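You operate a simulated robot arm through the tools that you are given. There is no shell and no other tool. Be economical: measure what you need, move in short steps, check, and stop when the job is done.

You run a simulated robot arm. Do the job below in one go: nothing can be reset, and whatever is moved stays where it is left.

TASK
Take the burr off the short stub and put the dust cap on it.
Fine: the cap is in the fittings carton; use the burr block and put it back; the carton lid waits on the hose bench, then goes back on. Set down upright: burr block. What is to be rubbed or washed off counts as gone when no trace of it is left.

The check looks at the end state, three seconds after you hand in, the way a careful person would. Anything else that was tipped, shoved, dropped, spilled or broken makes it a failure. Lids that push on must go on centred and level and be pressed home; caps that screw on are set level and turned clockwise until they are tight.

THE ROBOT
A 7-joint arm with a two-finger parallel gripper on a trunk, on a base that drives. Base frame: it is fixed to the floor where the robot stands at the start and does not move with it; the origin is under the middle of the robot, x ahead of it, y to its left, z up. Units: mm, rad, N and s.
With the tool pointing down near the work surface it reaches from about 380 to 800 mm from the robot's upright axis, wherever it stands. Its first joint turns from -2.496 to 2.496 rad. Places, roughly: burr on the short stub [500, 300, 1000]; hose bench top [-1100, -1000, 800]; rim of the fittings carton [-1100, -400, 900]; short stub seat [500, 300, 900]. Payload 3 kg.
The TCP is the grasp point between the finger pads, 30 mm short of the fingertips. In the tool frame z runs along the fingers and y along their closing line. The gripper opens to 110 mm. The fingers are 20 mm wide and 10 mm thick; the gripper's body (48 by 112 mm) begins 55 mm behind the TCP.
Orientation is that of the tool frame in the base frame, as a unit quaternion [x, y, z, w]. With the fingers straight down and closing along the base's y, the tool's x points along the base's -x, its y along +y and its z along -z.

THE INTERFACE
- The arm moves only by the tool play_rows. Its argument "increments" is a list of rows, each a list of 6 numbers: the shift along the base's x, y, z in mm, then the turn, a rotation vector about the base's x, y, z in rad. In form: [[tx, ty, tz, rx, ry, rz], ...]. A call has 1 to 10 rows; each row is the pose to reach, as a shift and turn from the pose commanded when the call began. "fingers" is the finger opening in mm, from 0 to 110, set as the call begins (left out, the last holds). Rows are played at 5 a second. More than 50 mm and 0.15 rad between two rows, or a gripper value outside its range, and nothing of the call is played. Where a pose cannot be reached the arm comes as near as it can. A force on the tool above 40 N (or 10 N above the force at the start of the call, whichever is more), or a blocked arm, ends the call early, and 0.2 s more pass. The fingers move at their own pace (about 153 mm/s each) and stop on an object; they squeeze with about 40 N. The grip force told is the motor's: it shows also when the fingers shut on nothing. Time passes only in rows, and 0.2 s behind the last, so rows that repeat a pose let the fingers close. It gives the time, the measured TCP pose, the force on the tool (base axes), the opening and the grip force at its end, in the units of the frame above (readings bear some noise), with the torque about the TCP (base axes, N m) and any sound that the robot's microphone picked up.
- Cameras (640 x 400 px; columns grow to the right, rows downward): "scene" is now at [-228.9, -292.8, 1361.6]; the picture's right is [-0.00, -0.17, -0.99], its down [-0.97, -0.25, 0.04] and it looks along [-0.25, 0.95, -0.16] (base axes); focal length 214 px, centre (320, 200). "wrist" rides on the gripper at [72, 17, -103] in the tool frame; the picture's right is [-0.23, 0.97, 0.00], its down [-0.76, -0.18, -0.62] and it looks along [-0.61, -0.14, 0.78] (tool axes); focal length 222 px, centre (320, 200). There is no depth. A picture from a camera that has moved, and an enlarged one, comes with that camera's place and axes in the base frame and with its lens.
- capture(camera): a new picture of that camera. The clock stands still meanwhile.
- lift_body(by): slides the trunk up (or, below 0, down) by that many mm; the arm and the scene camera ride with it, the base frame stays. It gives what a move gives, with no picture.
- roll_base(legs): drives the robot by 1 to 6 legs, each [ahead, turn to the left] in mm and rad, along the robot's own axes; the way and the turn of a leg run together, so that a leg with both is an arc; at most 1500 mm and 3.142 rad a leg. The arm and the cameras ride along, it lands a little off, and it stops where it bumps. It gives what a move gives.
- head_to(pan, tilt): turns the head with the scene camera to pan (to the left, within 1.396 rad either way) and tilt (down, from -0.506 to 1.204), counted from straight ahead of the robot. It gives what a move gives.
- inspect(camera, box): a new picture of the part [left, top, right, bottom] of that camera's present view, enlarged. The clock stands still meanwhile.
- job_done(): hands the job in; it is judged then, once.

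Work in short steps. Places have to be worked out from the pictures, the camera data and where the tool is seen: move nearer, look again, correct. Check each grasp and each placing, and mend what went wrong. You have 120 turns and 78 pictures in all, those below and enlarged ones among them. Open the gripper and draw the arm clear of the work before you hand the job in, unless the task says otherwise; then end with one line.

The tools are called as a command line: name --pt "numbers of a row" for each row, then --argument value for the rest, lists and objects as JSON in quotes. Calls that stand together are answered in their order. play_rows: Moves the arm, as the interface text tells. Its arguments: {"type":"object","properties":{"increments":{"type":"array","items":{"type":"array","items":{"type":"number"}}},"fingers":{"type":"number"}},"required":["increments"]} The other tools are called the same way: lift_body (by) slides the trunk up or down; roll_base (legs) drives the base; head_to (pan, tilt) turns the head that bears the scene camera; capture (camera) takes a picture; inspect (camera, box) takes an enlarged picture of a part of a camera's view; job_done () hands the job in.

At the start:

```text
t: 0.0
ee_pos: [-318.5, -382.5, 1245.8]
ee_rot: [0.006, 1.0, 0.0, 0.001]
wrist_force: [1.1, -0.5, -0.3]
ft_torque: [-0.02, 0.02, 0.0]
gripper_width: 109.9
grip_force: 0.1
trunk travel left (down, up): [-375.0, 115.0]
robot x, y, heading: [1.7, 2.8, 0.0]
head pan, tilt: [1.4, 0.267]
```

scene: 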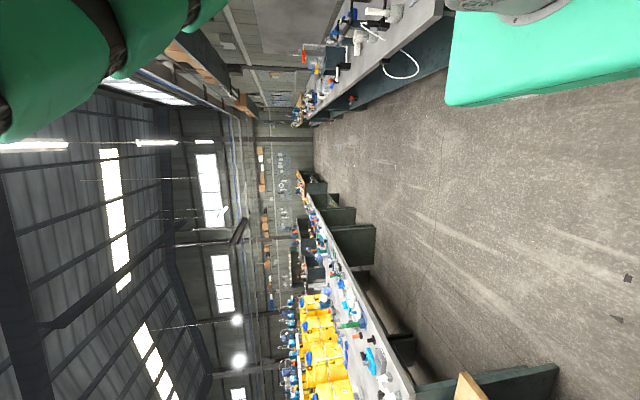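
wrist: 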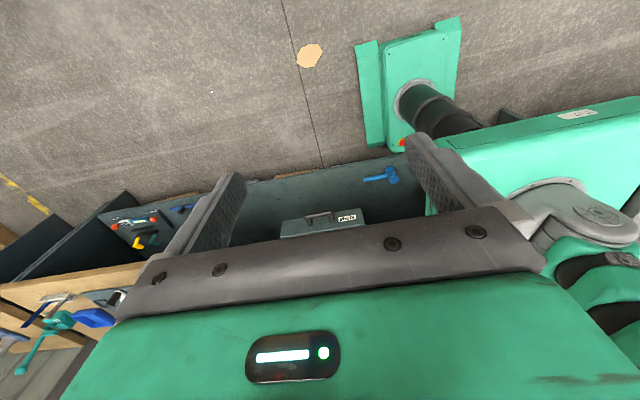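

The scene camera looks left with the picture rolled; the work is ahead-left (stub) and behind-right (carton, bench). I turn the head toward the stub first.

head_to --pan 0.6 --tilt 0.5

capture --camera "scene"

```text
t: 1.1
ee_pos: [-318.3, -383.2, 1246.4]
ee_rot: [0.006, 1.0, 0.0, 0.001]
wrist_force: [0.8, 0.2, 0.4]
ft_torque: [-0.01, -0.02, -0.02]
gripper_width: 109.7
grip_force: 0.0
trunk travel left (down, up): [-375.0, 115.0]
robot x, y, heading: [-3.6, -2.1, 0.004]
head pan, tilt: [0.6, 0.499]
```

```text
75 pictures are left
camera scene: at [-250.8, -333.1, 1302.9], right [-0.01, -0.82, -0.57], down [-0.88, -0.26, 0.39], along [-0.47, 0.5, -0.72], focal length 214 px, centre (320, 200)
```

scene: 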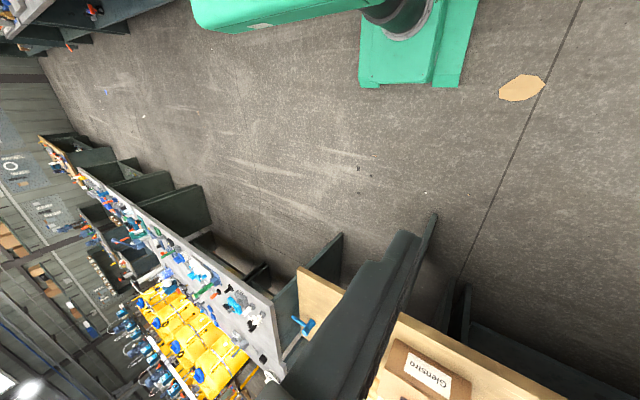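

The reported axes show the head's "straight ahead" is really floor-ward; tilting up swings the view toward +x, tilting down toward -x. I aim at the stub, then at the carton/hose bench.

head_to --pan 0.96 --tilt -0.5

capture --camera "scene"

head_to --pan -0.5 --tilt 0.95

capture --camera "scene"

```text
t: 2.4
ee_pos: [-317.3, -382.0, 1247.8]
ee_rot: [0.006, 1.0, 0.0, 0.001]
wrist_force: [0.2, 0.3, -0.7]
ft_torque: [0.03, 0.02, -0.01]
gripper_width: 109.8
grip_force: 0.0
trunk travel left (down, up): [-375.0, 115.0]
robot x, y, heading: [-1.7, 4.1, -0.001]
head pan, tilt: [0.96, -0.499]
```

```text
74 pictures are left
camera scene: at [-164.7, -330.6, 1339.5], right [-0.01, -0.57, -0.82], down [-0.87, 0.4, -0.28], along [0.49, 0.71, -0.5], focal length 214 px, centre (320, 200)
```

scene: 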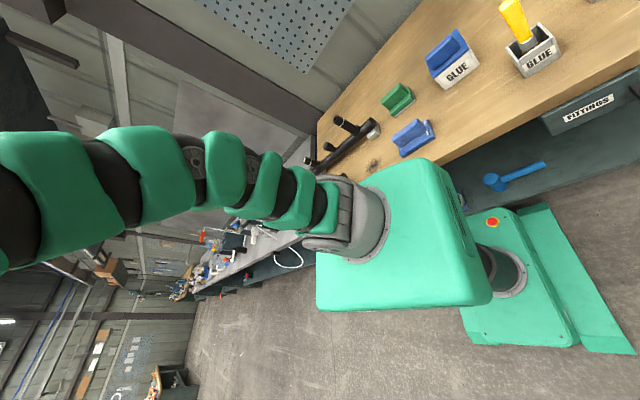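

```text
t: 4.0
ee_pos: [-318.6, -381.5, 1247.9]
ee_rot: [0.006, 1.0, 0.001, 0.001]
wrist_force: [0.6, -0.1, -0.7]
ft_torque: [0.05, 0.03, 0.02]
gripper_width: 110.1
grip_force: 0.1
trunk travel left (down, up): [-375.0, 115.0]
robot x, y, heading: [1.8, 1.6, -0.006]
head pan, tilt: [-0.499, 0.949]
```

```text
73 pictures are left
camera scene: at [-289.2, -418.8, 1313.9], right [-0.01, -0.88, 0.48], down [-0.58, 0.4, 0.71], along [-0.82, -0.27, -0.51], focal length 214 px, centre (320, 200)
```

scene: 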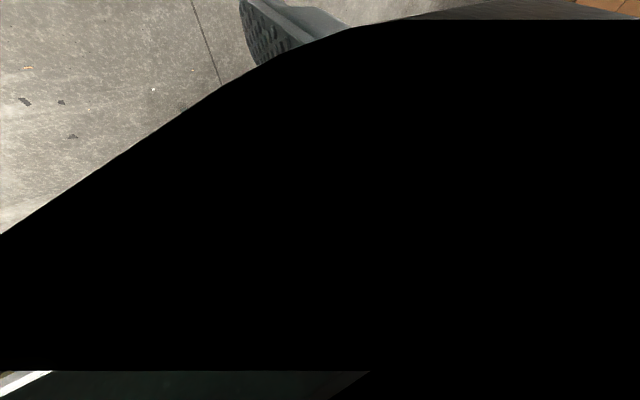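

The camera evidently rides close to the arm's hand; the front bench shows a stub fixture and several blocks. I look back there, enlarged, to identify stub, burr and burr block.

head_to --pan 0.75 --tilt -0.5

inspect --camera "scene" --box '[200, 0, 520, 200]'

capture --camera "scene"

```text
t: 5.5
ee_pos: [-318.3, -383.2, 1246.3]
ee_rot: [0.006, 1.0, 0.001, 0.0]
wrist_force: [0.6, 0.7, 0.5]
ft_torque: [0.01, 0.02, 0.01]
gripper_width: 109.9
grip_force: 0.1
trunk travel left (down, up): [-375.0, 115.0]
robot x, y, heading: [1.0, 2.6, -0.005]
head pan, tilt: [0.75, -0.499]
```

```text
2.00 times, centred on (360, 100) of scene
camera zoom: at [-164.7, -339.8, 1328.9], right [-0.01, -0.73, -0.68], down [-0.87, 0.34, -0.35], along [0.49, 0.59, -0.64], focal length 429 px, centre (240, 400)
```

zoom: 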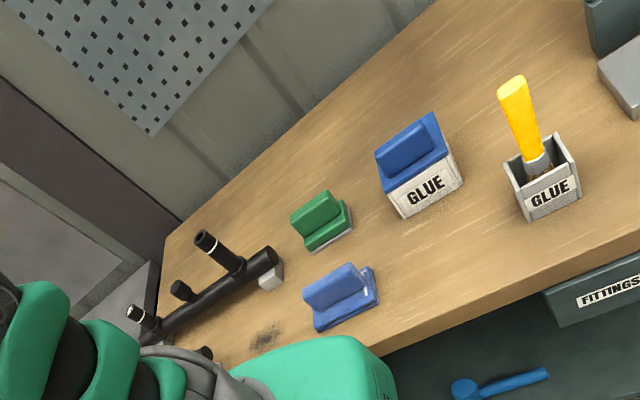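

```text
71 pictures are left
camera scene: at [-164.7, -339.8, 1328.9], right [-0.01, -0.73, -0.68], down [-0.87, 0.34, -0.35], along [0.49, 0.59, -0.64], focal length 214 px, centre (320, 200)
```

scene: 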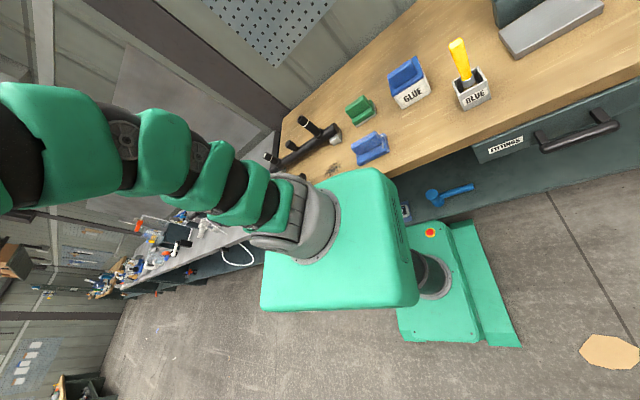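

The bench ahead holds a pipe manifold with stubs, a green block, a blue block, another blue one in a box and a glue pot. I swing the arm round the right side toward the front, at height, to look from near.

play_rows --pt "39.3 -29.5 0 0 0 0.098" --pt "80.9 -54.7 0 0 0 0.196" --pt "124.6 -75.8 0 0 0 0.294" --pt "170.7 -92.6 0 0 0 0.392" --pt "218 -104.8 0 0 0 0.49" --pt "266.2 -112.3 0 0 0 0.588" --pt "314.9 -115 0 0 0 0.686" --pt "363.7 -112.9 0 0 0 0.784" --pt "412 -106.1 0 0 0 0.882" --pt "459.4 -94.6 0 0 0 0.98" --fingers 60

```text
t: 7.7
ee_pos: [142.4, -477.9, 1247.0]
ee_rot: [-0.465, 0.885, 0.0, 0.0]
wrist_force: [-0.1, 0.1, 0.4]
ft_torque: [0.0, 0.01, 0.05]
gripper_width: 59.8
grip_force: 0.1
trunk travel left (down, up): [-375.0, 115.0]
robot x, y, heading: [2.6, -0.1, -0.001]
head pan, tilt: [0.75, -0.499]
```

Swing went cleanly. I continue the arc toward the front.

play_rows --pt "46 16.1 0 0 0 0.098" --pt "90.3 36.6 0 0 0 0.196" --pt "132.3 61.4 0 0 0 0.294" --pt "171.7 90.1 0 0 0 0.392" --pt "208.1 122.6 0 0 0 0.49" --pt "241.2 158.4 0 0 0 0.588" --pt "270.6 197.4 0 0 0 0.686" --pt "296 239 0 0 0 0.784" --pt "317.3 282.9 0 0 0 0.882" --pt "334.1 328.7 0 0 0 0.98"

capture --camera "scene"

capture --camera "wrist"

```text
t: 9.9
ee_pos: [476.2, -148.5, 1247.8]
ee_rot: [0.828, -0.561, -0.002, 0.0]
wrist_force: [-0.5, -1.2, -0.2]
ft_torque: [0.04, 0.01, -0.01]
gripper_width: 60.1
grip_force: 0.2
trunk travel left (down, up): [-375.0, 115.0]
robot x, y, heading: [0.2, -2.5, -0.0]
head pan, tilt: [0.75, -0.499]
```

```text
70 pictures are left
camera scene: at [381.3, -26.9, 1329.7], right [0.68, 0.27, -0.68], down [0.02, -0.94, -0.35], along [-0.73, 0.22, -0.64], focal length 214 px, centre (320, 200)
```

scene: 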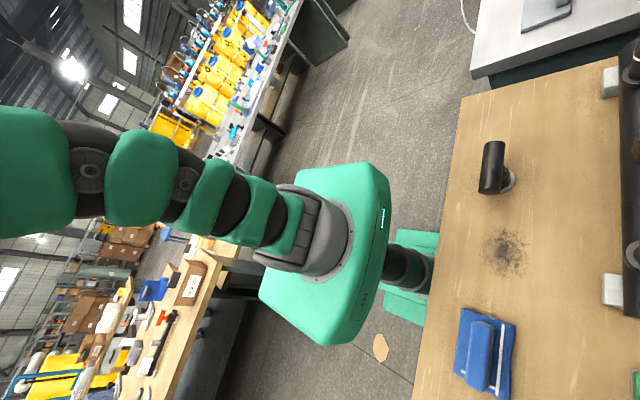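

```text
69 pictures are left
camera wrist: at [488.0, -220.9, 1351.1], right [-0.99, -0.15, 0.0], down [-0.12, 0.77, 0.62], along [-0.09, 0.62, -0.78], focal length 222 px, centre (320, 200)
```

wrist: 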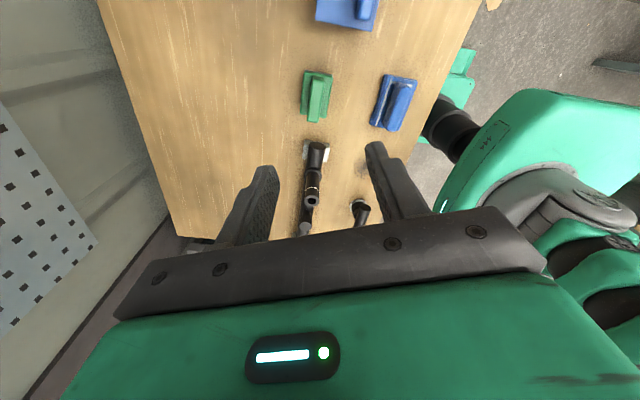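

The manifold is at the right edge of the scene view; a separate short nub stands near the front edge. I turn the head onto the manifold.

head_to --pan -0.3 --tilt -0.4

capture --camera "scene"

```text
t: 11.2
ee_pos: [474.4, -148.2, 1247.7]
ee_rot: [0.827, -0.562, -0.001, 0.0]
wrist_force: [-0.3, 0.3, -0.6]
ft_torque: [0.02, 0.03, -0.05]
gripper_width: 59.7
grip_force: 0.1
trunk travel left (down, up): [-375.0, 115.0]
robot x, y, heading: [-0.5, 2.2, -0.006]
head pan, tilt: [-0.3, -0.4]
```

```text
68 pictures are left
camera scene: at [446.5, -8.7, 1308.9], right [0.89, 0.35, 0.29], down [0.45, -0.81, -0.37], along [0.11, 0.46, -0.88], focal length 214 px, centre (320, 200)
```

scene: 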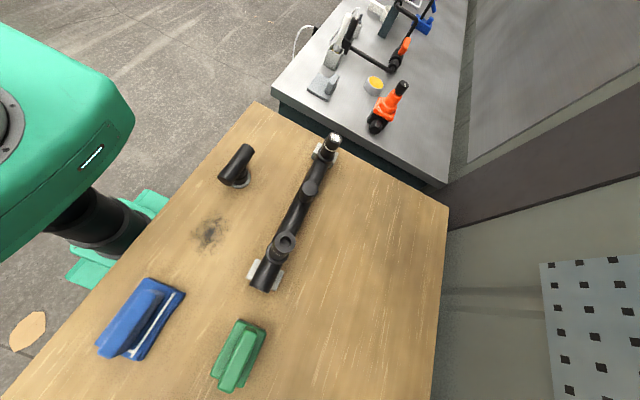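

Three stubs on the manifold. I enlarge it to find the burr and which is the short one, and the blocks.

inspect --camera "scene" --box '[240, 120, 368, 200]'

inspect --camera "scene" --box '[80, 200, 320, 400]'

```text
5.00 times, centred on (304, 160) of scene
camera zoom: at [446.5, -8.7, 1308.9], right [0.89, 0.35, 0.29], down [0.45, -0.81, -0.37], along [0.11, 0.46, -0.88], focal length 1072 px, centre (400, 400)
```

zoom: 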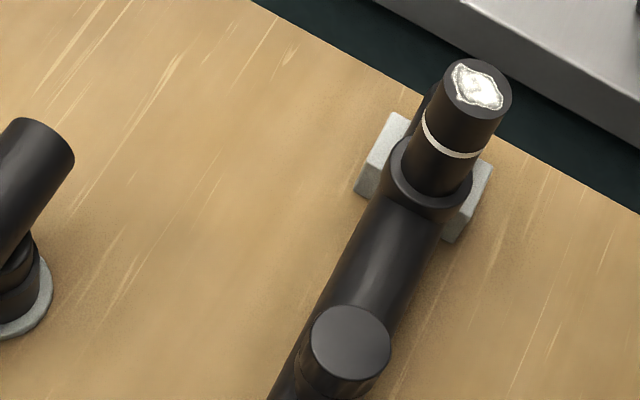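

```text
2.00 times, centred on (200, 300) of scene
camera zoom: at [446.5, -8.7, 1308.9], right [0.89, 0.35, 0.29], down [0.45, -0.81, -0.37], along [0.11, 0.46, -0.88], focal length 429 px, centre (560, 0)
```

zoom: 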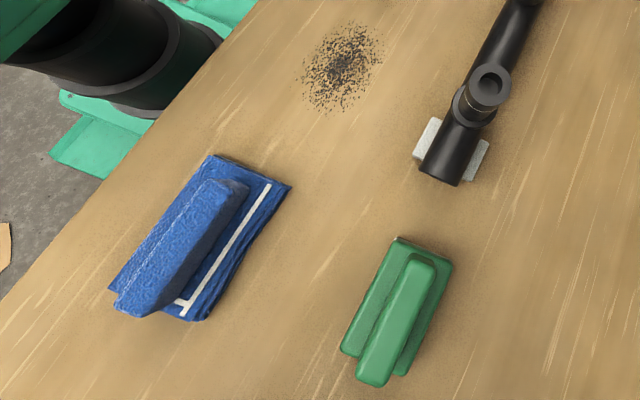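

The burr is the white patch atop the far ringed stub at about (461,342). To tell which block is the burr block I enlarge the blocks in the wrist view and the neighbouring side of the bench.

inspect --camera "wrist" --box '[280, 0, 440, 140]'

head_to --pan -0.1 --tilt 0.5

capture --camera "scene"

```text
2.86 times, centred on (360, 70) of wrist
camera zoom: at [487.5, -221.3, 1351.5], right [-0.99, -0.15, 0.0], down [-0.11, 0.77, 0.62], along [-0.09, 0.62, -0.78], focal length 635 px, centre (206, 571)
```

zoom: 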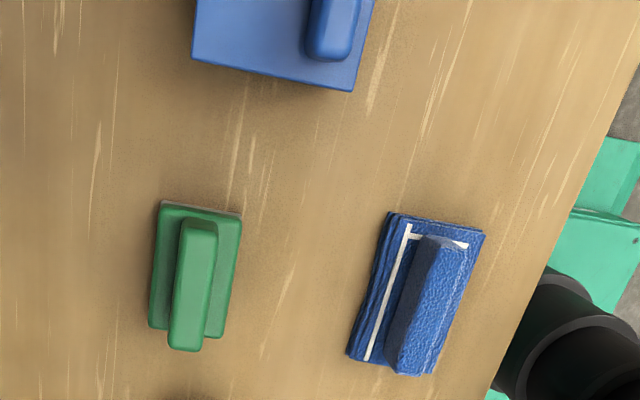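

```text
t: 12.4
ee_pos: [475.5, -147.9, 1247.1]
ee_rot: [0.827, -0.562, -0.001, -0.001]
wrist_force: [0.5, 0.8, -0.1]
ft_torque: [-0.02, -0.02, 0.01]
gripper_width: 60.0
grip_force: 0.2
trunk travel left (down, up): [-375.0, 115.0]
robot x, y, heading: [0.8, 0.9, 0.003]
head pan, tilt: [-0.099, 0.499]
```

```text
64 pictures are left
camera scene: at [463.9, -86.9, 1288.2], right [0.93, 0.37, 0.1], down [0.28, -0.83, 0.47], along [0.26, -0.41, -0.87], focal length 214 px, centre (320, 200)
```

scene: 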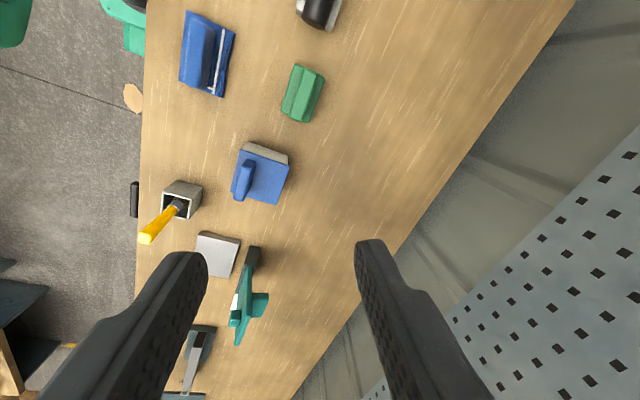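

I enlarge the two candidate blocks for side material and markings.

inspect --camera "scene" --box '[170, 0, 340, 130]'

```text
3.08 times, centred on (255, 65) of scene
camera zoom: at [463.9, -86.9, 1288.2], right [0.93, 0.37, 0.1], down [0.28, -0.83, 0.47], along [0.26, -0.41, -0.87], focal length 660 px, centre (520, 615)
```

zoom: 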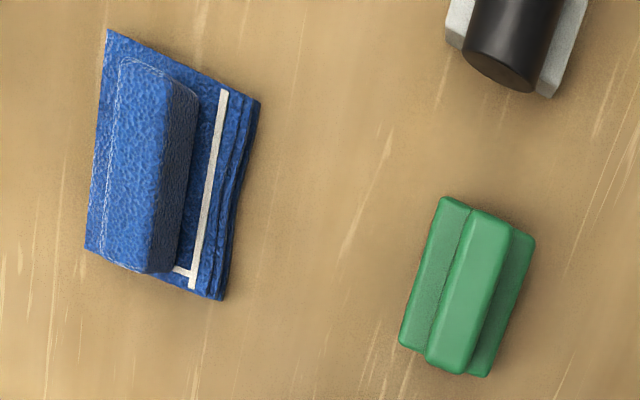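

The blue item is a folded cloth; the green block with the grey abrasive sole is the burr block, handle top near (482,-100,878), long axis along y. I lower over it with the fingers closing along x.

play_rows --pt "2 16 -30 0 0 -0.1" --pt "4 32 -75 0 0 -0.2" --pt "6.5 48 -115 0 0 -0.3" --pt "6.5 48 -150 0 0 -0.376" --pt "6.5 48 -199 0 0 -0.376" --pt "6.5 48 -247 0 0 -0.376"

capture --camera "wrist"

capture --camera "scene"

```text
t: 13.8
ee_pos: [482.3, -99.9, 998.5]
ee_rot: [0.707, -0.707, -0.002, 0.0]
wrist_force: [-0.3, 0.4, 0.6]
ft_torque: [-0.01, 0.01, -0.02]
gripper_width: 60.1
grip_force: 0.0
trunk travel left (down, up): [-375.0, 115.0]
robot x, y, heading: [1.5, 1.8, -0.0]
head pan, tilt: [-0.099, 0.499]
```

```text
62 pictures are left
camera wrist: at [466.8, -171.7, 1103.2], right [-0.97, 0.23, 0.0], down [0.18, 0.76, 0.62], along [0.14, 0.61, -0.78], focal length 222 px, centre (320, 200)
```

wrist: 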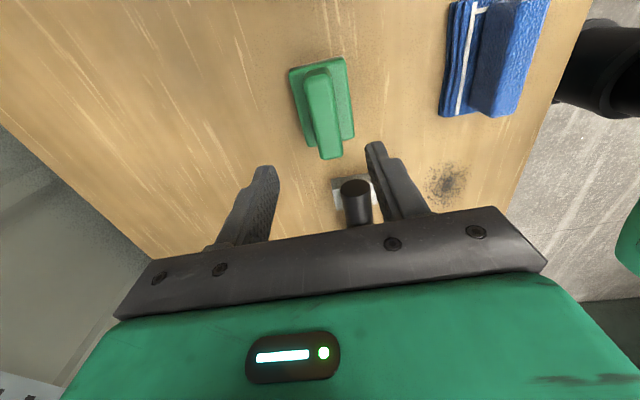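

```text
61 pictures are left
camera scene: at [494.8, -37.3, 1039.9], right [1.0, 0.0, 0.1], down [-0.04, -0.88, 0.48], along [0.09, -0.48, -0.87], focal length 214 px, centre (320, 200)
```

scene: 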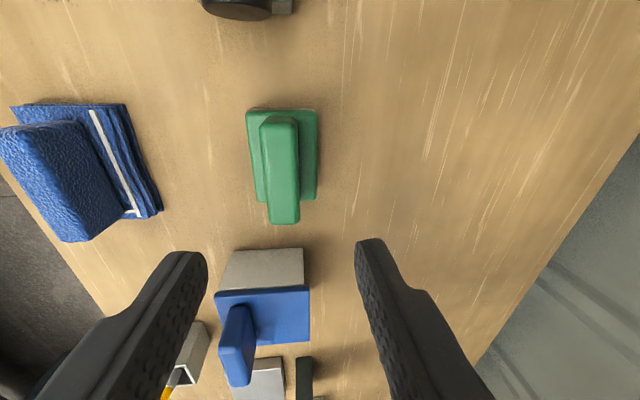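

The block's handle is ~28 mm wide at about (480,-99), base ~60x85. I lower with the fingers at 50 mm beside the handle and check from the scene camera.

play_rows --pt "-2 0 -40 0 0 0" --pt "-2 0 -80 0 0 0" --pt "-2 0 -103 0 0 0" --fingers 50

capture --camera "scene"

capture --camera "wrist"

```text
t: 14.6
ee_pos: [482.5, -100.1, 897.3]
ee_rot: [0.708, -0.706, 0.001, 0.0]
wrist_force: [-0.1, -0.5, 1.5]
ft_torque: [0.02, 0.0, -0.01]
gripper_width: 50.0
grip_force: 0.1
trunk travel left (down, up): [-375.0, 115.0]
robot x, y, heading: [-3.4, 1.4, -0.001]
head pan, tilt: [-0.099, 0.499]
```

```text
60 pictures are left
camera scene: at [493.7, -38.0, 936.9], right [1.0, 0.0, 0.1], down [-0.05, -0.88, 0.48], along [0.09, -0.48, -0.87], focal length 214 px, centre (320, 200)
```

scene: 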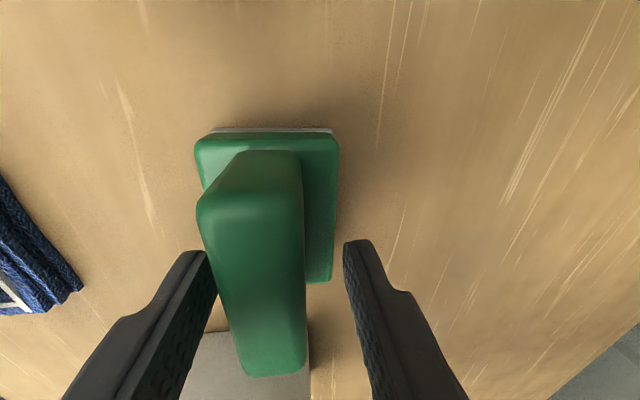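

```text
59 pictures are left
camera wrist: at [465.4, -172.5, 1000.2], right [-0.97, 0.23, 0.0], down [0.18, 0.76, 0.62], along [0.14, 0.61, -0.78], focal length 222 px, centre (320, 200)
```

wrist: 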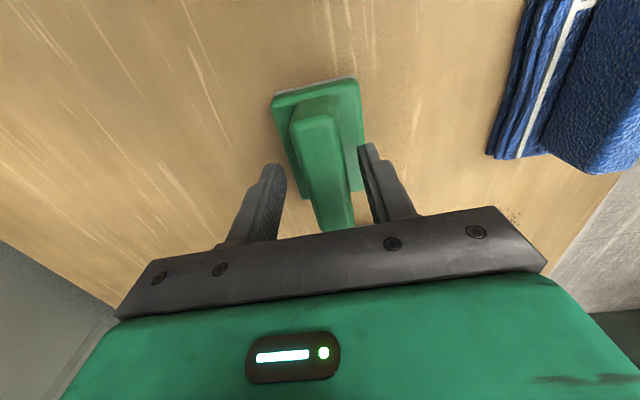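

Handle top is near z 893, base top near 850, tips now at 867 and centred. I go 8 mm lower and close.

play_rows --pt "-1 0 -8 0 0 0" --pt "-1 0 -8 0 0 0"

play_rows --pt "0 0 0 0 0 0" --pt "0 0 0 0 0 0" --pt "0 0 0 0 0 0" --fingers 10

```text
t: 15.2
ee_pos: [480.1, -100.8, 888.9]
ee_rot: [0.708, -0.707, 0.0, 0.0]
wrist_force: [0.5, 0.2, 0.2]
ft_torque: [0.01, 0.0, 0.02]
gripper_width: 50.2
grip_force: 0.1
trunk travel left (down, up): [-375.0, 115.0]
robot x, y, heading: [-0.1, 1.6, 0.0]
head pan, tilt: [-0.099, 0.499]
```

```text
t: 16.0
ee_pos: [479.8, -101.3, 888.8]
ee_rot: [0.707, -0.707, -0.001, 0.0]
wrist_force: [-1.0, -0.3, 0.7]
ft_torque: [-0.09, -0.06, -0.07]
gripper_width: 25.5
grip_force: 39.7
trunk travel left (down, up): [-375.0, 115.0]
robot x, y, heading: [0.2, -2.0, -0.005]
head pan, tilt: [-0.099, 0.499]
```

Gripped the handle (25.5 mm). I lift 210 mm straight up and move toward the stub.

play_rows --pt "0 0 20 0 0 0" --pt "0 0 60 0 0 0" --pt "0 0 110 0 0 0" --pt "0 0 160 0 0 0" --pt "0 0 210 0 0 0" --pt "-2 50 210 0 0 0" --pt "-4 100 210 0 0 0" --pt "-6 150 210 0 0 0" --pt "-8 200 210 0 0 0" --pt "-10 250 210 0 0 0"

capture --camera "wrist"

```text
t: 18.2
ee_pos: [468.7, 149.6, 1098.8]
ee_rot: [0.707, -0.707, -0.001, -0.001]
wrist_force: [0.0, -0.8, -1.5]
ft_torque: [0.06, 0.02, 0.01]
gripper_width: 25.7
grip_force: 40.5
trunk travel left (down, up): [-375.0, 115.0]
robot x, y, heading: [-2.4, 2.1, 0.004]
head pan, tilt: [-0.099, 0.499]
```

```text
58 pictures are left
camera wrist: at [452.9, 78.3, 1202.8], right [-0.97, 0.23, 0.0], down [0.18, 0.76, 0.63], along [0.14, 0.61, -0.78], focal length 222 px, centre (320, 200)
```

wrist: 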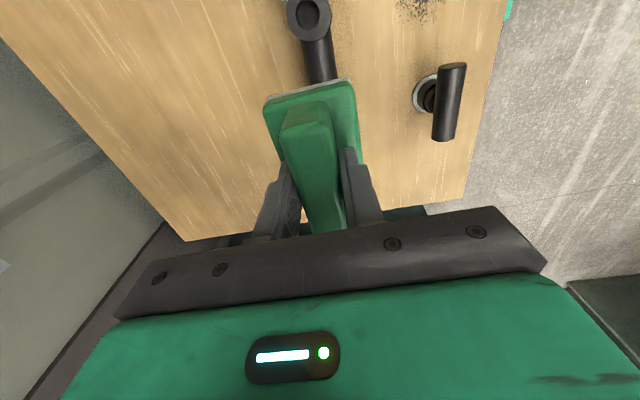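

Block is held well. I tilt the head toward +y to see the burr stub and refine its position.

head_to --pan 0.0 --tilt -0.35

capture --camera "scene"

```text
t: 19.4
ee_pos: [468.9, 149.8, 1098.4]
ee_rot: [0.708, -0.706, -0.001, 0.0]
wrist_force: [0.4, -1.2, -1.9]
ft_torque: [0.0, 0.02, 0.02]
gripper_width: 25.5
grip_force: 40.0
trunk travel left (down, up): [-375.0, 115.0]
robot x, y, heading: [-0.8, 1.0, 0.007]
head pan, tilt: [0.0, -0.351]
```

```text
57 pictures are left
camera scene: at [472.0, 287.9, 1153.8], right [1.0, 0.0, 0.0], down [0.0, -0.94, -0.34], along [0.0, 0.34, -0.94], focal length 214 px, centre (320, 200)
```

scene: 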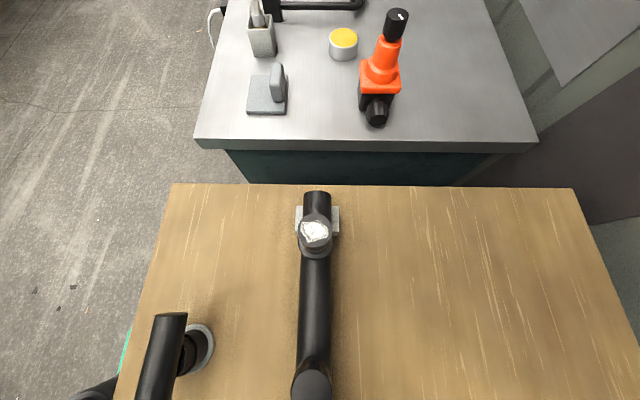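

Burr stub top is at about (468,328,960). I move above it and then look from the scene camera.

play_rows --pt "0 48 0 0 0 0" --pt "0 96 0 0 0 0" --pt "0 144 0 0 0 0" --pt "0 178 0 0 0 0" --pt "0 178 -35 0 0 0" --pt "0 178 -60 0 0 0"

head_to --pan 0.0 --tilt 0.55

capture --camera "scene"

capture --camera "wrist"

```text
t: 20.8
ee_pos: [470.1, 328.0, 1039.9]
ee_rot: [0.708, -0.707, -0.002, 0.0]
wrist_force: [0.3, 0.2, -2.3]
ft_torque: [0.01, 0.0, -0.03]
gripper_width: 25.5
grip_force: 39.9
trunk travel left (down, up): [-375.0, 115.0]
robot x, y, heading: [-0.5, 3.0, -0.005]
head pan, tilt: [0.0, -0.351]
```

```text
t: 22.0
ee_pos: [469.6, 327.9, 1038.6]
ee_rot: [0.708, -0.706, -0.001, 0.0]
wrist_force: [1.0, 0.1, -1.5]
ft_torque: [-0.01, 0.02, 0.01]
gripper_width: 25.7
grip_force: 40.5
trunk travel left (down, up): [-375.0, 115.0]
robot x, y, heading: [-1.4, 1.1, -0.003]
head pan, tilt: [0.0, 0.55]
```

```text
56 pictures are left
camera scene: at [472.2, 386.2, 1080.5], right [1.0, 0.0, 0.0], down [0.0, -0.85, 0.52], along [0.0, -0.52, -0.85], focal length 214 px, centre (320, 200)
```

scene: 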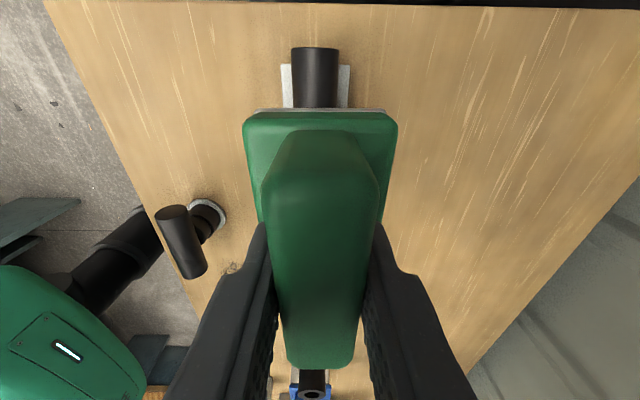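

```text
55 pictures are left
camera wrist: at [453.1, 256.3, 1143.1], right [-0.97, 0.23, 0.0], down [0.18, 0.76, 0.62], along [0.14, 0.61, -0.78], focal length 222 px, centre (320, 200)
```

wrist: 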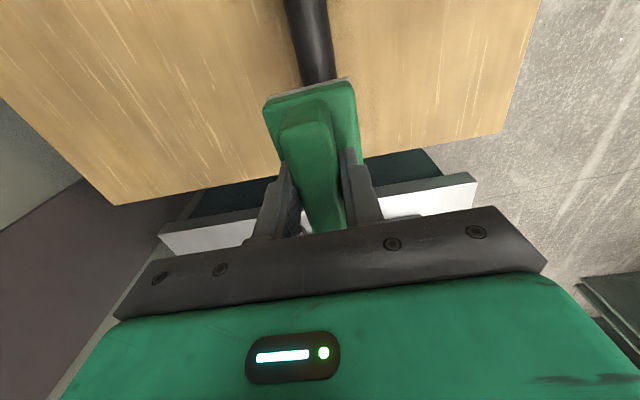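

The block hangs centred above the stub. I descend gently, expecting contact near TCP z 1010–1020.

play_rows --pt "-1 0 -6 0 0 0" --pt "-1 0 -12 0 0 0" --pt "-1 0 -15 0 0 0"

play_rows --pt "0 0 -2 0 0 0" --pt "0 0 -4 0 0 0" --pt "0 0 -5 0 0 0"

```text
t: 22.8
ee_pos: [468.4, 327.2, 1026.7]
ee_rot: [0.708, -0.707, 0.0, -0.002]
wrist_force: [-1.7, -1.2, 22.7]
ft_torque: [-0.17, 0.28, 0.01]
gripper_width: 25.8
grip_force: 40.1
trunk travel left (down, up): [-375.0, 115.0]
robot x, y, heading: [-1.3, 1.0, -0.001]
head pan, tilt: [0.0, 0.55]
```

```text
t: 23.6
ee_pos: [468.1, 326.9, 1017.5]
ee_rot: [0.708, -0.706, -0.001, 0.001]
wrist_force: [-0.9, 0.8, 9.9]
ft_torque: [0.07, -0.04, -0.01]
gripper_width: 25.9
grip_force: 39.8
trunk travel left (down, up): [-375.0, 115.0]
robot x, y, heading: [0.1, 2.5, 0.003]
head pan, tilt: [0.0, 0.55]
```

Contact came at ~1025 with 22 N, then the tool went lower at lower force: the block may have slid in the fingers. I look.

capture --camera "scene"

```text
54 pictures are left
camera scene: at [470.7, 385.2, 1059.1], right [1.0, 0.0, 0.0], down [0.0, -0.85, 0.52], along [0.0, -0.52, -0.85], focal length 214 px, centre (320, 200)
```

scene: 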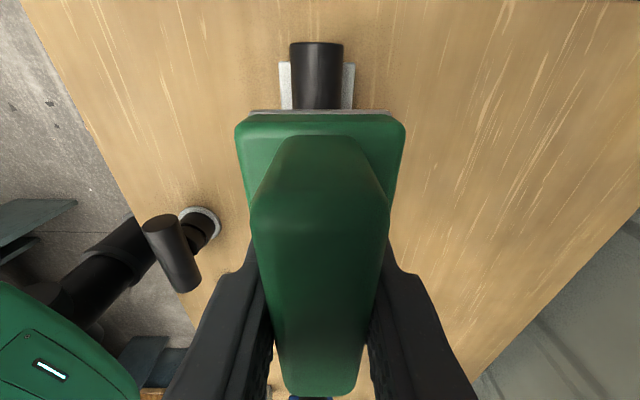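

The block slid up ~8 mm in the fingers but is level and flat on the stub at ~10 N. I rub with short strokes.

play_rows --pt "0 15 -1 0 0 0" --pt "0 -15 -1 0 0 0" --pt "0 15 -1 0 0 0" --pt "0 -15 -1 0 0 0" --pt "0 15 -1 0 0 0" --pt "0 -15 -1 0 0 0" --pt "10 0 -1 0 0 0" --pt "-10 0 -1 0 0 0" --pt "10 0 -1 0 0 0" --pt "0 0 -1 0 0 0"

play_rows --pt "0 15 -1 0 0 0" --pt "0 -15 -1 0 0 0" --pt "0 15 -1 0 0 0" --pt "0 -15 -1 0 0 0" --pt "0 15 -1 0 0 0" --pt "0 -15 -1 0 0 0" --pt "10 0 -1 0 0 0" --pt "-10 0 -1 0 0 0" --pt "10 0 -1 0 0 0" --pt "0 0 -1 0 0 0"

```text
t: 25.8
ee_pos: [468.3, 326.8, 1016.9]
ee_rot: [0.707, -0.707, -0.001, 0.001]
wrist_force: [0.2, 1.2, 8.7]
ft_torque: [0.16, -0.05, 0.01]
gripper_width: 25.7
grip_force: 40.1
trunk travel left (down, up): [-375.0, 115.0]
robot x, y, heading: [-0.1, 0.7, -0.003]
head pan, tilt: [0.0, 0.55]
```

```text
t: 28.0
ee_pos: [468.0, 327.2, 1017.6]
ee_rot: [0.708, -0.706, -0.001, -0.001]
wrist_force: [5.5, 0.7, 25.0]
ft_torque: [0.1, -0.16, 0.02]
gripper_width: 25.6
grip_force: 39.7
trunk travel left (down, up): [-375.0, 115.0]
robot x, y, heading: [1.6, 3.3, 0.001]
head pan, tilt: [0.0, 0.55]
```

Two rounds of strokes done. I lift, back off in -y and look at the stub top.

play_rows --pt "0 0 40 0 0 0" --pt "0 0 80 0 0 0" --pt "0 -50 80 0 0 0" --pt "0 -100 80 0 0 0" --pt "0 -150 80 0 0 0"

head_to --pan 0.0 --tilt -0.35

inspect --camera "scene" --box '[240, 150, 400, 250]'

```text
t: 29.2
ee_pos: [469.5, 177.7, 1097.8]
ee_rot: [0.708, -0.706, 0.0, -0.001]
wrist_force: [-0.5, 1.6, -1.6]
ft_torque: [-0.07, 0.0, 0.02]
gripper_width: 25.8
grip_force: 39.5
trunk travel left (down, up): [-375.0, 115.0]
robot x, y, heading: [1.3, -0.2, -0.004]
head pan, tilt: [0.0, 0.55]
```

```text
t: 30.4
ee_pos: [467.9, 178.9, 1097.1]
ee_rot: [0.708, -0.706, 0.0, 0.0]
wrist_force: [0.4, 0.4, -1.9]
ft_torque: [-0.01, -0.01, 0.0]
gripper_width: 25.5
grip_force: 39.1
trunk travel left (down, up): [-375.0, 115.0]
robot x, y, heading: [-1.1, 1.7, -0.001]
head pan, tilt: [0.0, -0.351]
```

```text
4.00 times, centred on (320, 200) of scene
camera zoom: at [471.4, 316.4, 1152.5], right [1.0, 0.0, 0.0], down [0.0, -0.94, -0.34], along [0.0, 0.34, -0.94], focal length 858 px, centre (320, 200)
```

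zoom: 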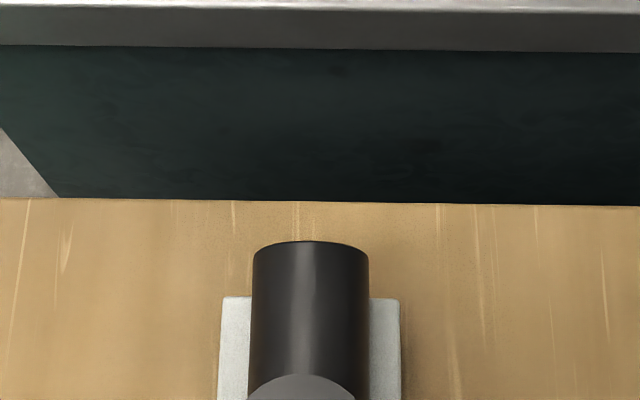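

The stub is just below the crop; I enlarge the right part.

inspect --camera "scene" --box '[270, 220, 366, 280]'

```text
6.67 times, centred on (318, 250) of scene
camera zoom: at [471.4, 316.4, 1152.5], right [1.0, 0.0, 0.0], down [0.0, -0.94, -0.34], along [0.0, 0.34, -0.94], focal length 1430 px, centre (333, -133)
```

zoom: 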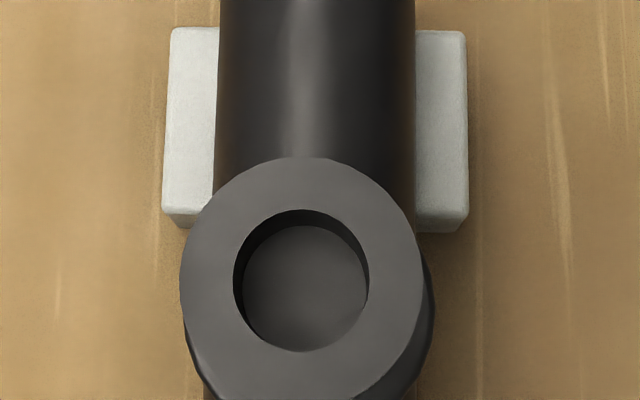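

The burr is gone, stub clean (~32 mm OD at (467,329)). I carry the block back to its home at (480,-101).

play_rows --pt "2 -48 0 0 0 0" --pt "4 -96 0 0 0 0" --pt "6 -144 0 0 0 0" --pt "8 -192 0 0 0 0" --pt "10 -240 0 0 0 0" --pt "11.5 -279.5 0 0 0 0" --pt "11.5 -279.5 -48 0 0 0" --pt "11.5 -279.5 -96 0 0 0" --pt "11.5 -279.5 -144 0 0 0" --pt "11.5 -279.5 -180 0 0 0"

play_rows --pt "0 0 -10 0 0 0" --pt "0 0 -20 0 0 0" --pt "0 0 -28 0 0 0"

```text
t: 32.6
ee_pos: [480.7, -102.5, 916.2]
ee_rot: [-0.707, 0.707, 0.0, 0.0]
wrist_force: [-0.4, 0.2, -1.9]
ft_torque: [-0.03, -0.03, 0.02]
gripper_width: 25.6
grip_force: 40.1
trunk travel left (down, up): [-375.0, 115.0]
robot x, y, heading: [1.5, 1.0, -0.003]
head pan, tilt: [0.0, -0.351]
```

```text
t: 33.4
ee_pos: [479.8, -104.3, 888.2]
ee_rot: [0.708, -0.706, -0.001, -0.001]
wrist_force: [-0.1, -0.5, -2.3]
ft_torque: [0.01, 0.0, 0.01]
gripper_width: 25.5
grip_force: 39.8
trunk travel left (down, up): [-375.0, 115.0]
robot x, y, heading: [2.1, 0.8, 0.004]
head pan, tilt: [0.0, -0.351]
```

No bench contact yet (block slid up ~8 mm as judged). I go down in small steps until it rests.

play_rows --pt "0 2 -2 0 0 0" --pt "0 2 -4 0 0 0" --pt "0 2 -6 0 0 0"

```text
t: 34.2
ee_pos: [481.2, -101.8, 881.6]
ee_rot: [0.708, -0.706, 0.0, 0.0]
wrist_force: [0.0, -0.9, -2.8]
ft_torque: [-0.03, 0.02, 0.0]
gripper_width: 25.7
grip_force: 40.0
trunk travel left (down, up): [-375.0, 115.0]
robot x, y, heading: [0.6, 2.2, -0.004]
head pan, tilt: [0.0, -0.351]
```

play_rows --pt "0 0 -1 0 0 0" --pt "0 0 -2 0 0 0" --pt "0 0 -3 0 0 0"

```text
t: 35.0
ee_pos: [480.4, -100.7, 879.7]
ee_rot: [0.708, -0.706, 0.0, 0.0]
wrist_force: [-1.8, -0.3, 10.6]
ft_torque: [0.49, 0.13, 0.07]
gripper_width: 25.8
grip_force: 39.7
trunk travel left (down, up): [-375.0, 115.0]
robot x, y, heading: [1.0, 1.7, -0.0]
head pan, tilt: [0.0, -0.351]
```

It rests on the bench (10 N). I open and rise.

play_rows --pt "0 0 1 0 0 0" --pt "0 0 1 0 0 0" --pt "0 0 1 0 0 0" --fingers 50

play_rows --pt "0 0 30 0 0 0" --pt "0 0 75 0 0 0" --pt "0 0 120 0 0 0"

head_to --pan 0.0 --tilt 0.4

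capture --camera "scene"

```text
t: 35.8
ee_pos: [480.1, -99.7, 880.0]
ee_rot: [0.708, -0.706, -0.001, -0.001]
wrist_force: [0.3, -0.5, -0.1]
ft_torque: [-0.02, 0.02, 0.0]
gripper_width: 50.1
grip_force: 0.0
trunk travel left (down, up): [-375.0, 115.0]
robot x, y, heading: [0.0, -0.6, 0.002]
head pan, tilt: [0.0, -0.351]
```

```text
t: 36.6
ee_pos: [480.5, -101.1, 1001.5]
ee_rot: [0.708, -0.707, -0.001, 0.001]
wrist_force: [-0.2, -0.2, 0.5]
ft_torque: [-0.01, -0.01, -0.01]
gripper_width: 50.3
grip_force: 0.0
trunk travel left (down, up): [-375.0, 115.0]
robot x, y, heading: [-0.1, 3.1, 0.001]
head pan, tilt: [0.0, -0.351]
```

```text
t: 37.7
ee_pos: [479.4, -100.8, 1000.8]
ee_rot: [0.708, -0.706, 0.0, 0.001]
wrist_force: [-0.2, -1.3, -0.1]
ft_torque: [0.03, 0.0, 0.0]
gripper_width: 50.2
grip_force: 0.2
trunk travel left (down, up): [-375.0, 115.0]
robot x, y, heading: [-1.6, 4.3, -0.002]
head pan, tilt: [0.0, 0.4]
```

```text
51 pictures are left
camera scene: at [483.4, -28.8, 1039.2], right [1.0, 0.0, 0.0], down [0.0, -0.92, 0.39], along [0.0, -0.39, -0.92], focal length 214 px, centre (320, 200)
```

scene: 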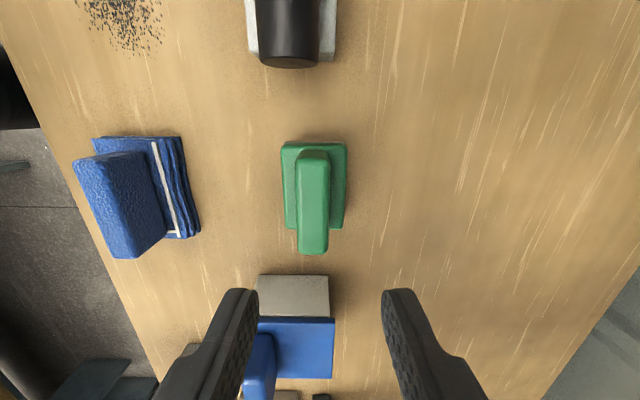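

The block is back upright. I raise the arm and look across toward -x (carton and hose bench).

play_rows --pt "-10 0 50 0 0 0" --pt "-20 0 100 0 0 0" --pt "-30 0 150 0 0 0" --pt "-40 0 200 0 0 0" --pt "-50 0 250 0 0 0"

head_to --pan 1.1 --tilt 0.4

capture --camera "scene"

```text
refused: row 1 steps farther than a row can; nothing moved
```

```text
t: 39.0
ee_pos: [480.3, -99.2, 1001.4]
ee_rot: [0.708, -0.706, -0.001, -0.001]
wrist_force: [-0.6, 0.1, -1.2]
ft_torque: [0.01, 0.01, 0.02]
gripper_width: 50.2
grip_force: 0.0
trunk travel left (down, up): [-375.0, 115.0]
robot x, y, heading: [3.9, 3.3, -0.001]
head pan, tilt: [1.1, 0.4]
```

```text
50 pictures are left
camera scene: at [401.0, -29.1, 1089.8], right [0.45, 0.0, -0.89], down [0.35, -0.92, 0.18], along [-0.82, -0.39, -0.42], focal length 214 px, centre (320, 200)
```

scene: 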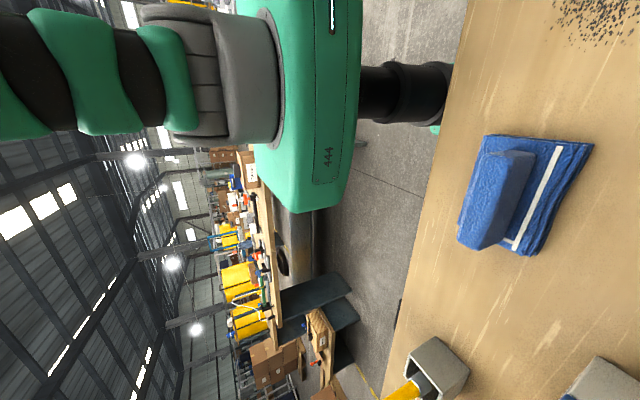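

Step was over 50 mm; I raise with smaller steps and look again.

play_rows --pt "0 0 45 0 0 0" --pt "0 0 90 0 0 0" --pt "0 0 135 0 0 0" --pt "-10 0 180 0 0 0" --pt "-20 0 225 0 0 0" --pt "-30 -20 265 0 0 0" --pt "-40 -40 300 0 0 0"

head_to --pan 1.0 --tilt 0.6

capture --camera "scene"

```text
t: 40.6
ee_pos: [440.9, -139.5, 1301.2]
ee_rot: [0.708, -0.706, -0.001, 0.0]
wrist_force: [0.0, 0.4, 0.4]
ft_torque: [0.0, -0.02, 0.01]
gripper_width: 50.2
grip_force: 0.1
trunk travel left (down, up): [-375.0, 115.0]
robot x, y, heading: [-0.9, 0.6, 0.003]
head pan, tilt: [1.1, 0.4]
```

```text
t: 41.4
ee_pos: [440.6, -138.2, 1301.2]
ee_rot: [0.708, -0.706, -0.001, 0.001]
wrist_force: [0.6, -0.3, -0.1]
ft_torque: [-0.01, 0.01, 0.02]
gripper_width: 50.1
grip_force: 0.1
trunk travel left (down, up): [-375.0, 115.0]
robot x, y, heading: [5.5, 3.5, -0.002]
head pan, tilt: [1.0, 0.6]
```

```text
49 pictures are left
camera scene: at [369.3, -85.5, 1383.9], right [0.54, 0.0, -0.84], down [0.48, -0.83, 0.3], along [-0.69, -0.56, -0.45], focal length 214 px, centre (320, 200)
```

scene: 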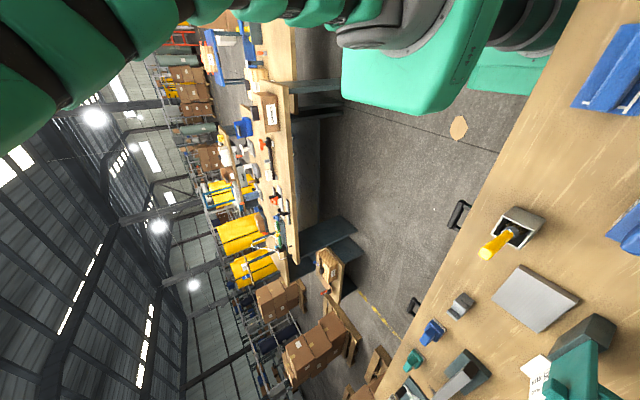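

The labelled carton sits on a bench to the rear, front edge around x -900. I enlarge that region.

inspect --camera "scene" --box '[190, 20, 350, 270]'

```text
1.60 times, centred on (270, 145) of scene
camera zoom: at [369.3, -85.5, 1383.9], right [0.54, 0.0, -0.84], down [0.48, -0.83, 0.3], along [-0.69, -0.56, -0.45], focal length 343 px, centre (400, 288)
```

zoom: 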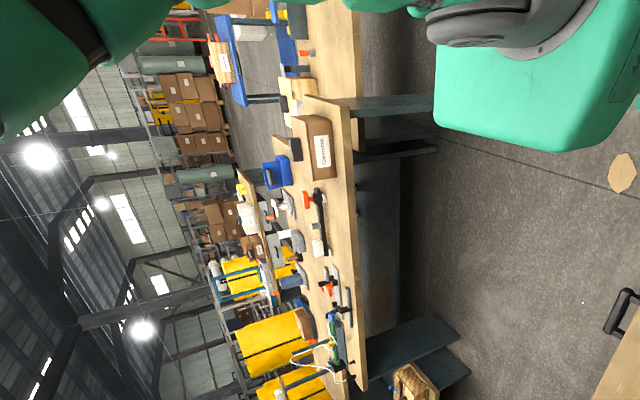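

Plan: back off 350 mm, turn right, drive to about (-540,-650), and turn to face -x with both carton and hose bench in reach.

roll_base --legs '[[-350, 0], [0, -1.855], [400, 0]]'

head_to --pan -0.6 --tilt 0.2

capture --camera "scene"

```text
t: 48.2
ee_pos: [-609.5, -378.2, 1302.7]
ee_rot: [0.138, 0.99, -0.001, 0.002]
wrist_force: [-0.7, 1.0, -0.1]
ft_torque: [-0.05, -0.07, 0.01]
gripper_width: 50.1
grip_force: 0.1
trunk travel left (down, up): [-375.0, 115.0]
robot x, y, heading: [-298.5, -6.5, -1.861]
head pan, tilt: [1.0, 0.6]
stopped in leg 2: the robot was blocked; the commanded pose is now the measured one
```

```text
t: 49.9
ee_pos: [-607.1, -379.7, 1301.9]
ee_rot: [0.138, 0.99, -0.001, 0.001]
wrist_force: [0.0, -0.5, 0.0]
ft_torque: [0.01, -0.03, 0.03]
gripper_width: 50.0
grip_force: 0.0
trunk travel left (down, up): [-375.0, 115.0]
robot x, y, heading: [-295.8, -9.4, -1.865]
head pan, tilt: [-0.6, 0.201]
```

```text
47 pictures are left
camera scene: at [-531.5, -456.4, 1356.2], right [-0.23, -0.79, 0.57], down [-0.91, 0.38, 0.16], along [-0.34, -0.48, -0.81], focal length 214 px, centre (320, 200)
```

scene: 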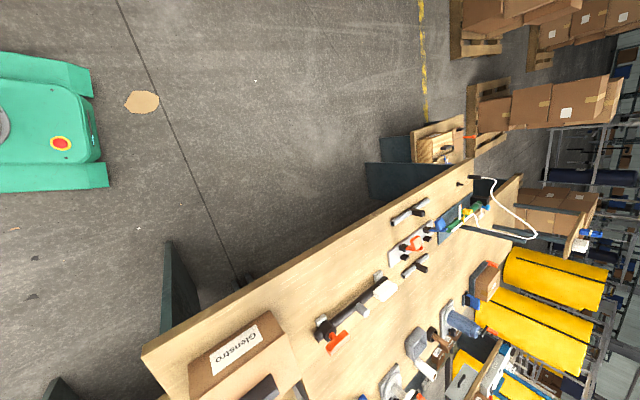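

The base stopped; nothing is visible ahead on the floor. The bench with the "Glenstro" carton is at front edge x≈-940. I try a short drive to find out where it is blocked.

roll_base --legs '[[150, 0]]'

```text
t: 51.3
ee_pos: [-650.4, -522.8, 1301.0]
ee_rot: [0.138, 0.99, 0.0, 0.001]
wrist_force: [-0.8, -0.2, 0.4]
ft_torque: [-0.02, 0.0, 0.01]
gripper_width: 49.8
grip_force: 0.1
trunk travel left (down, up): [-375.0, 115.0]
robot x, y, heading: [-335.0, -149.5, -1.86]
head pan, tilt: [-0.6, 0.201]
```

Drive is free now, so the earlier block was during the turn. I look back at the base and floor to see what it touched.

head_to --pan 0.7 --tilt -0.3

capture --camera "scene"

```text
t: 52.8
ee_pos: [-651.4, -522.8, 1302.5]
ee_rot: [0.139, 0.99, -0.002, 0.0]
wrist_force: [0.1, 0.4, -0.2]
ft_torque: [0.01, -0.03, 0.01]
gripper_width: 50.1
grip_force: 0.0
trunk travel left (down, up): [-375.0, 115.0]
robot x, y, heading: [-341.7, -156.1, -1.859]
head pan, tilt: [0.7, -0.3]
```

```text
46 pictures are left
camera scene: at [-504.0, -512.5, 1373.4], right [-0.21, -0.74, -0.64], down [-0.87, 0.44, -0.23], along [0.45, 0.51, -0.73], focal length 214 px, centre (320, 200)
```

scene: 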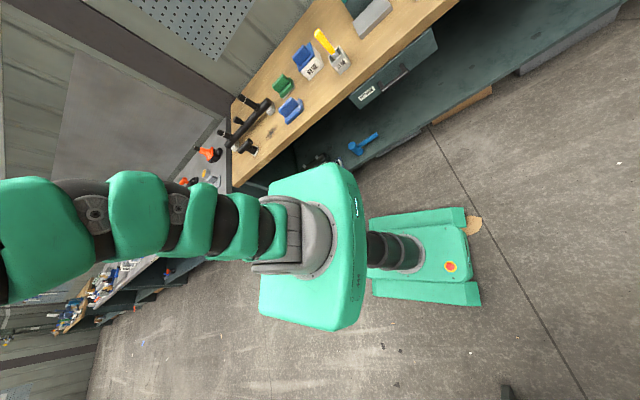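

The bench objects look untouched and the floor is free. I drive on to the standing spot in front of the carton bench and turn to face it.

roll_base --legs '[[0, -0.1], [520, 0], [0, -1.18]]'

head_to --pan -0.5 --tilt 0.1

capture --camera "scene"

```text
t: 59.4
ee_pos: [-980.8, -435.5, 1301.2]
ee_rot: [0.706, 0.708, 0.0, 0.001]
wrist_force: [1.3, -0.6, -0.9]
ft_torque: [0.0, -0.02, 0.03]
gripper_width: 50.1
grip_force: 0.1
trunk travel left (down, up): [-375.0, 115.0]
robot x, y, heading: [-535.8, -677.2, 3.138]
head pan, tilt: [0.7, -0.3]
```

```text
t: 60.8
ee_pos: [-980.2, -436.3, 1303.5]
ee_rot: [0.706, 0.708, -0.001, 0.0]
wrist_force: [0.7, -0.2, -1.0]
ft_torque: [-0.04, 0.02, 0.02]
gripper_width: 50.4
grip_force: 0.0
trunk travel left (down, up): [-375.0, 115.0]
robot x, y, heading: [-541.8, -670.5, 3.14]
head pan, tilt: [-0.499, 0.099]
```

```text
45 pictures are left
camera scene: at [-1020.2, -538.0, 1353.2], right [-0.88, 0.0, 0.48], down [0.04, 1.0, 0.09], along [-0.48, 0.1, -0.87], focal length 214 px, centre (320, 200)
```

scene: 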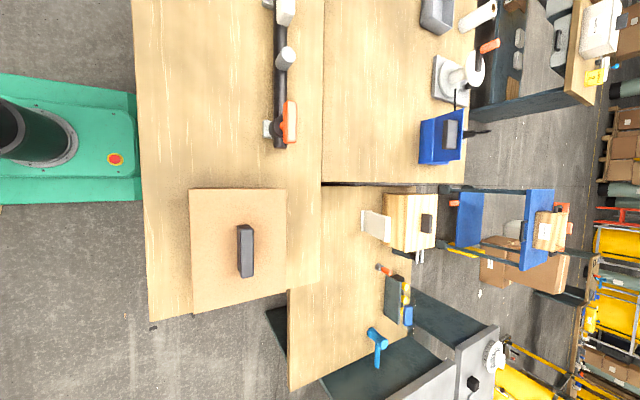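

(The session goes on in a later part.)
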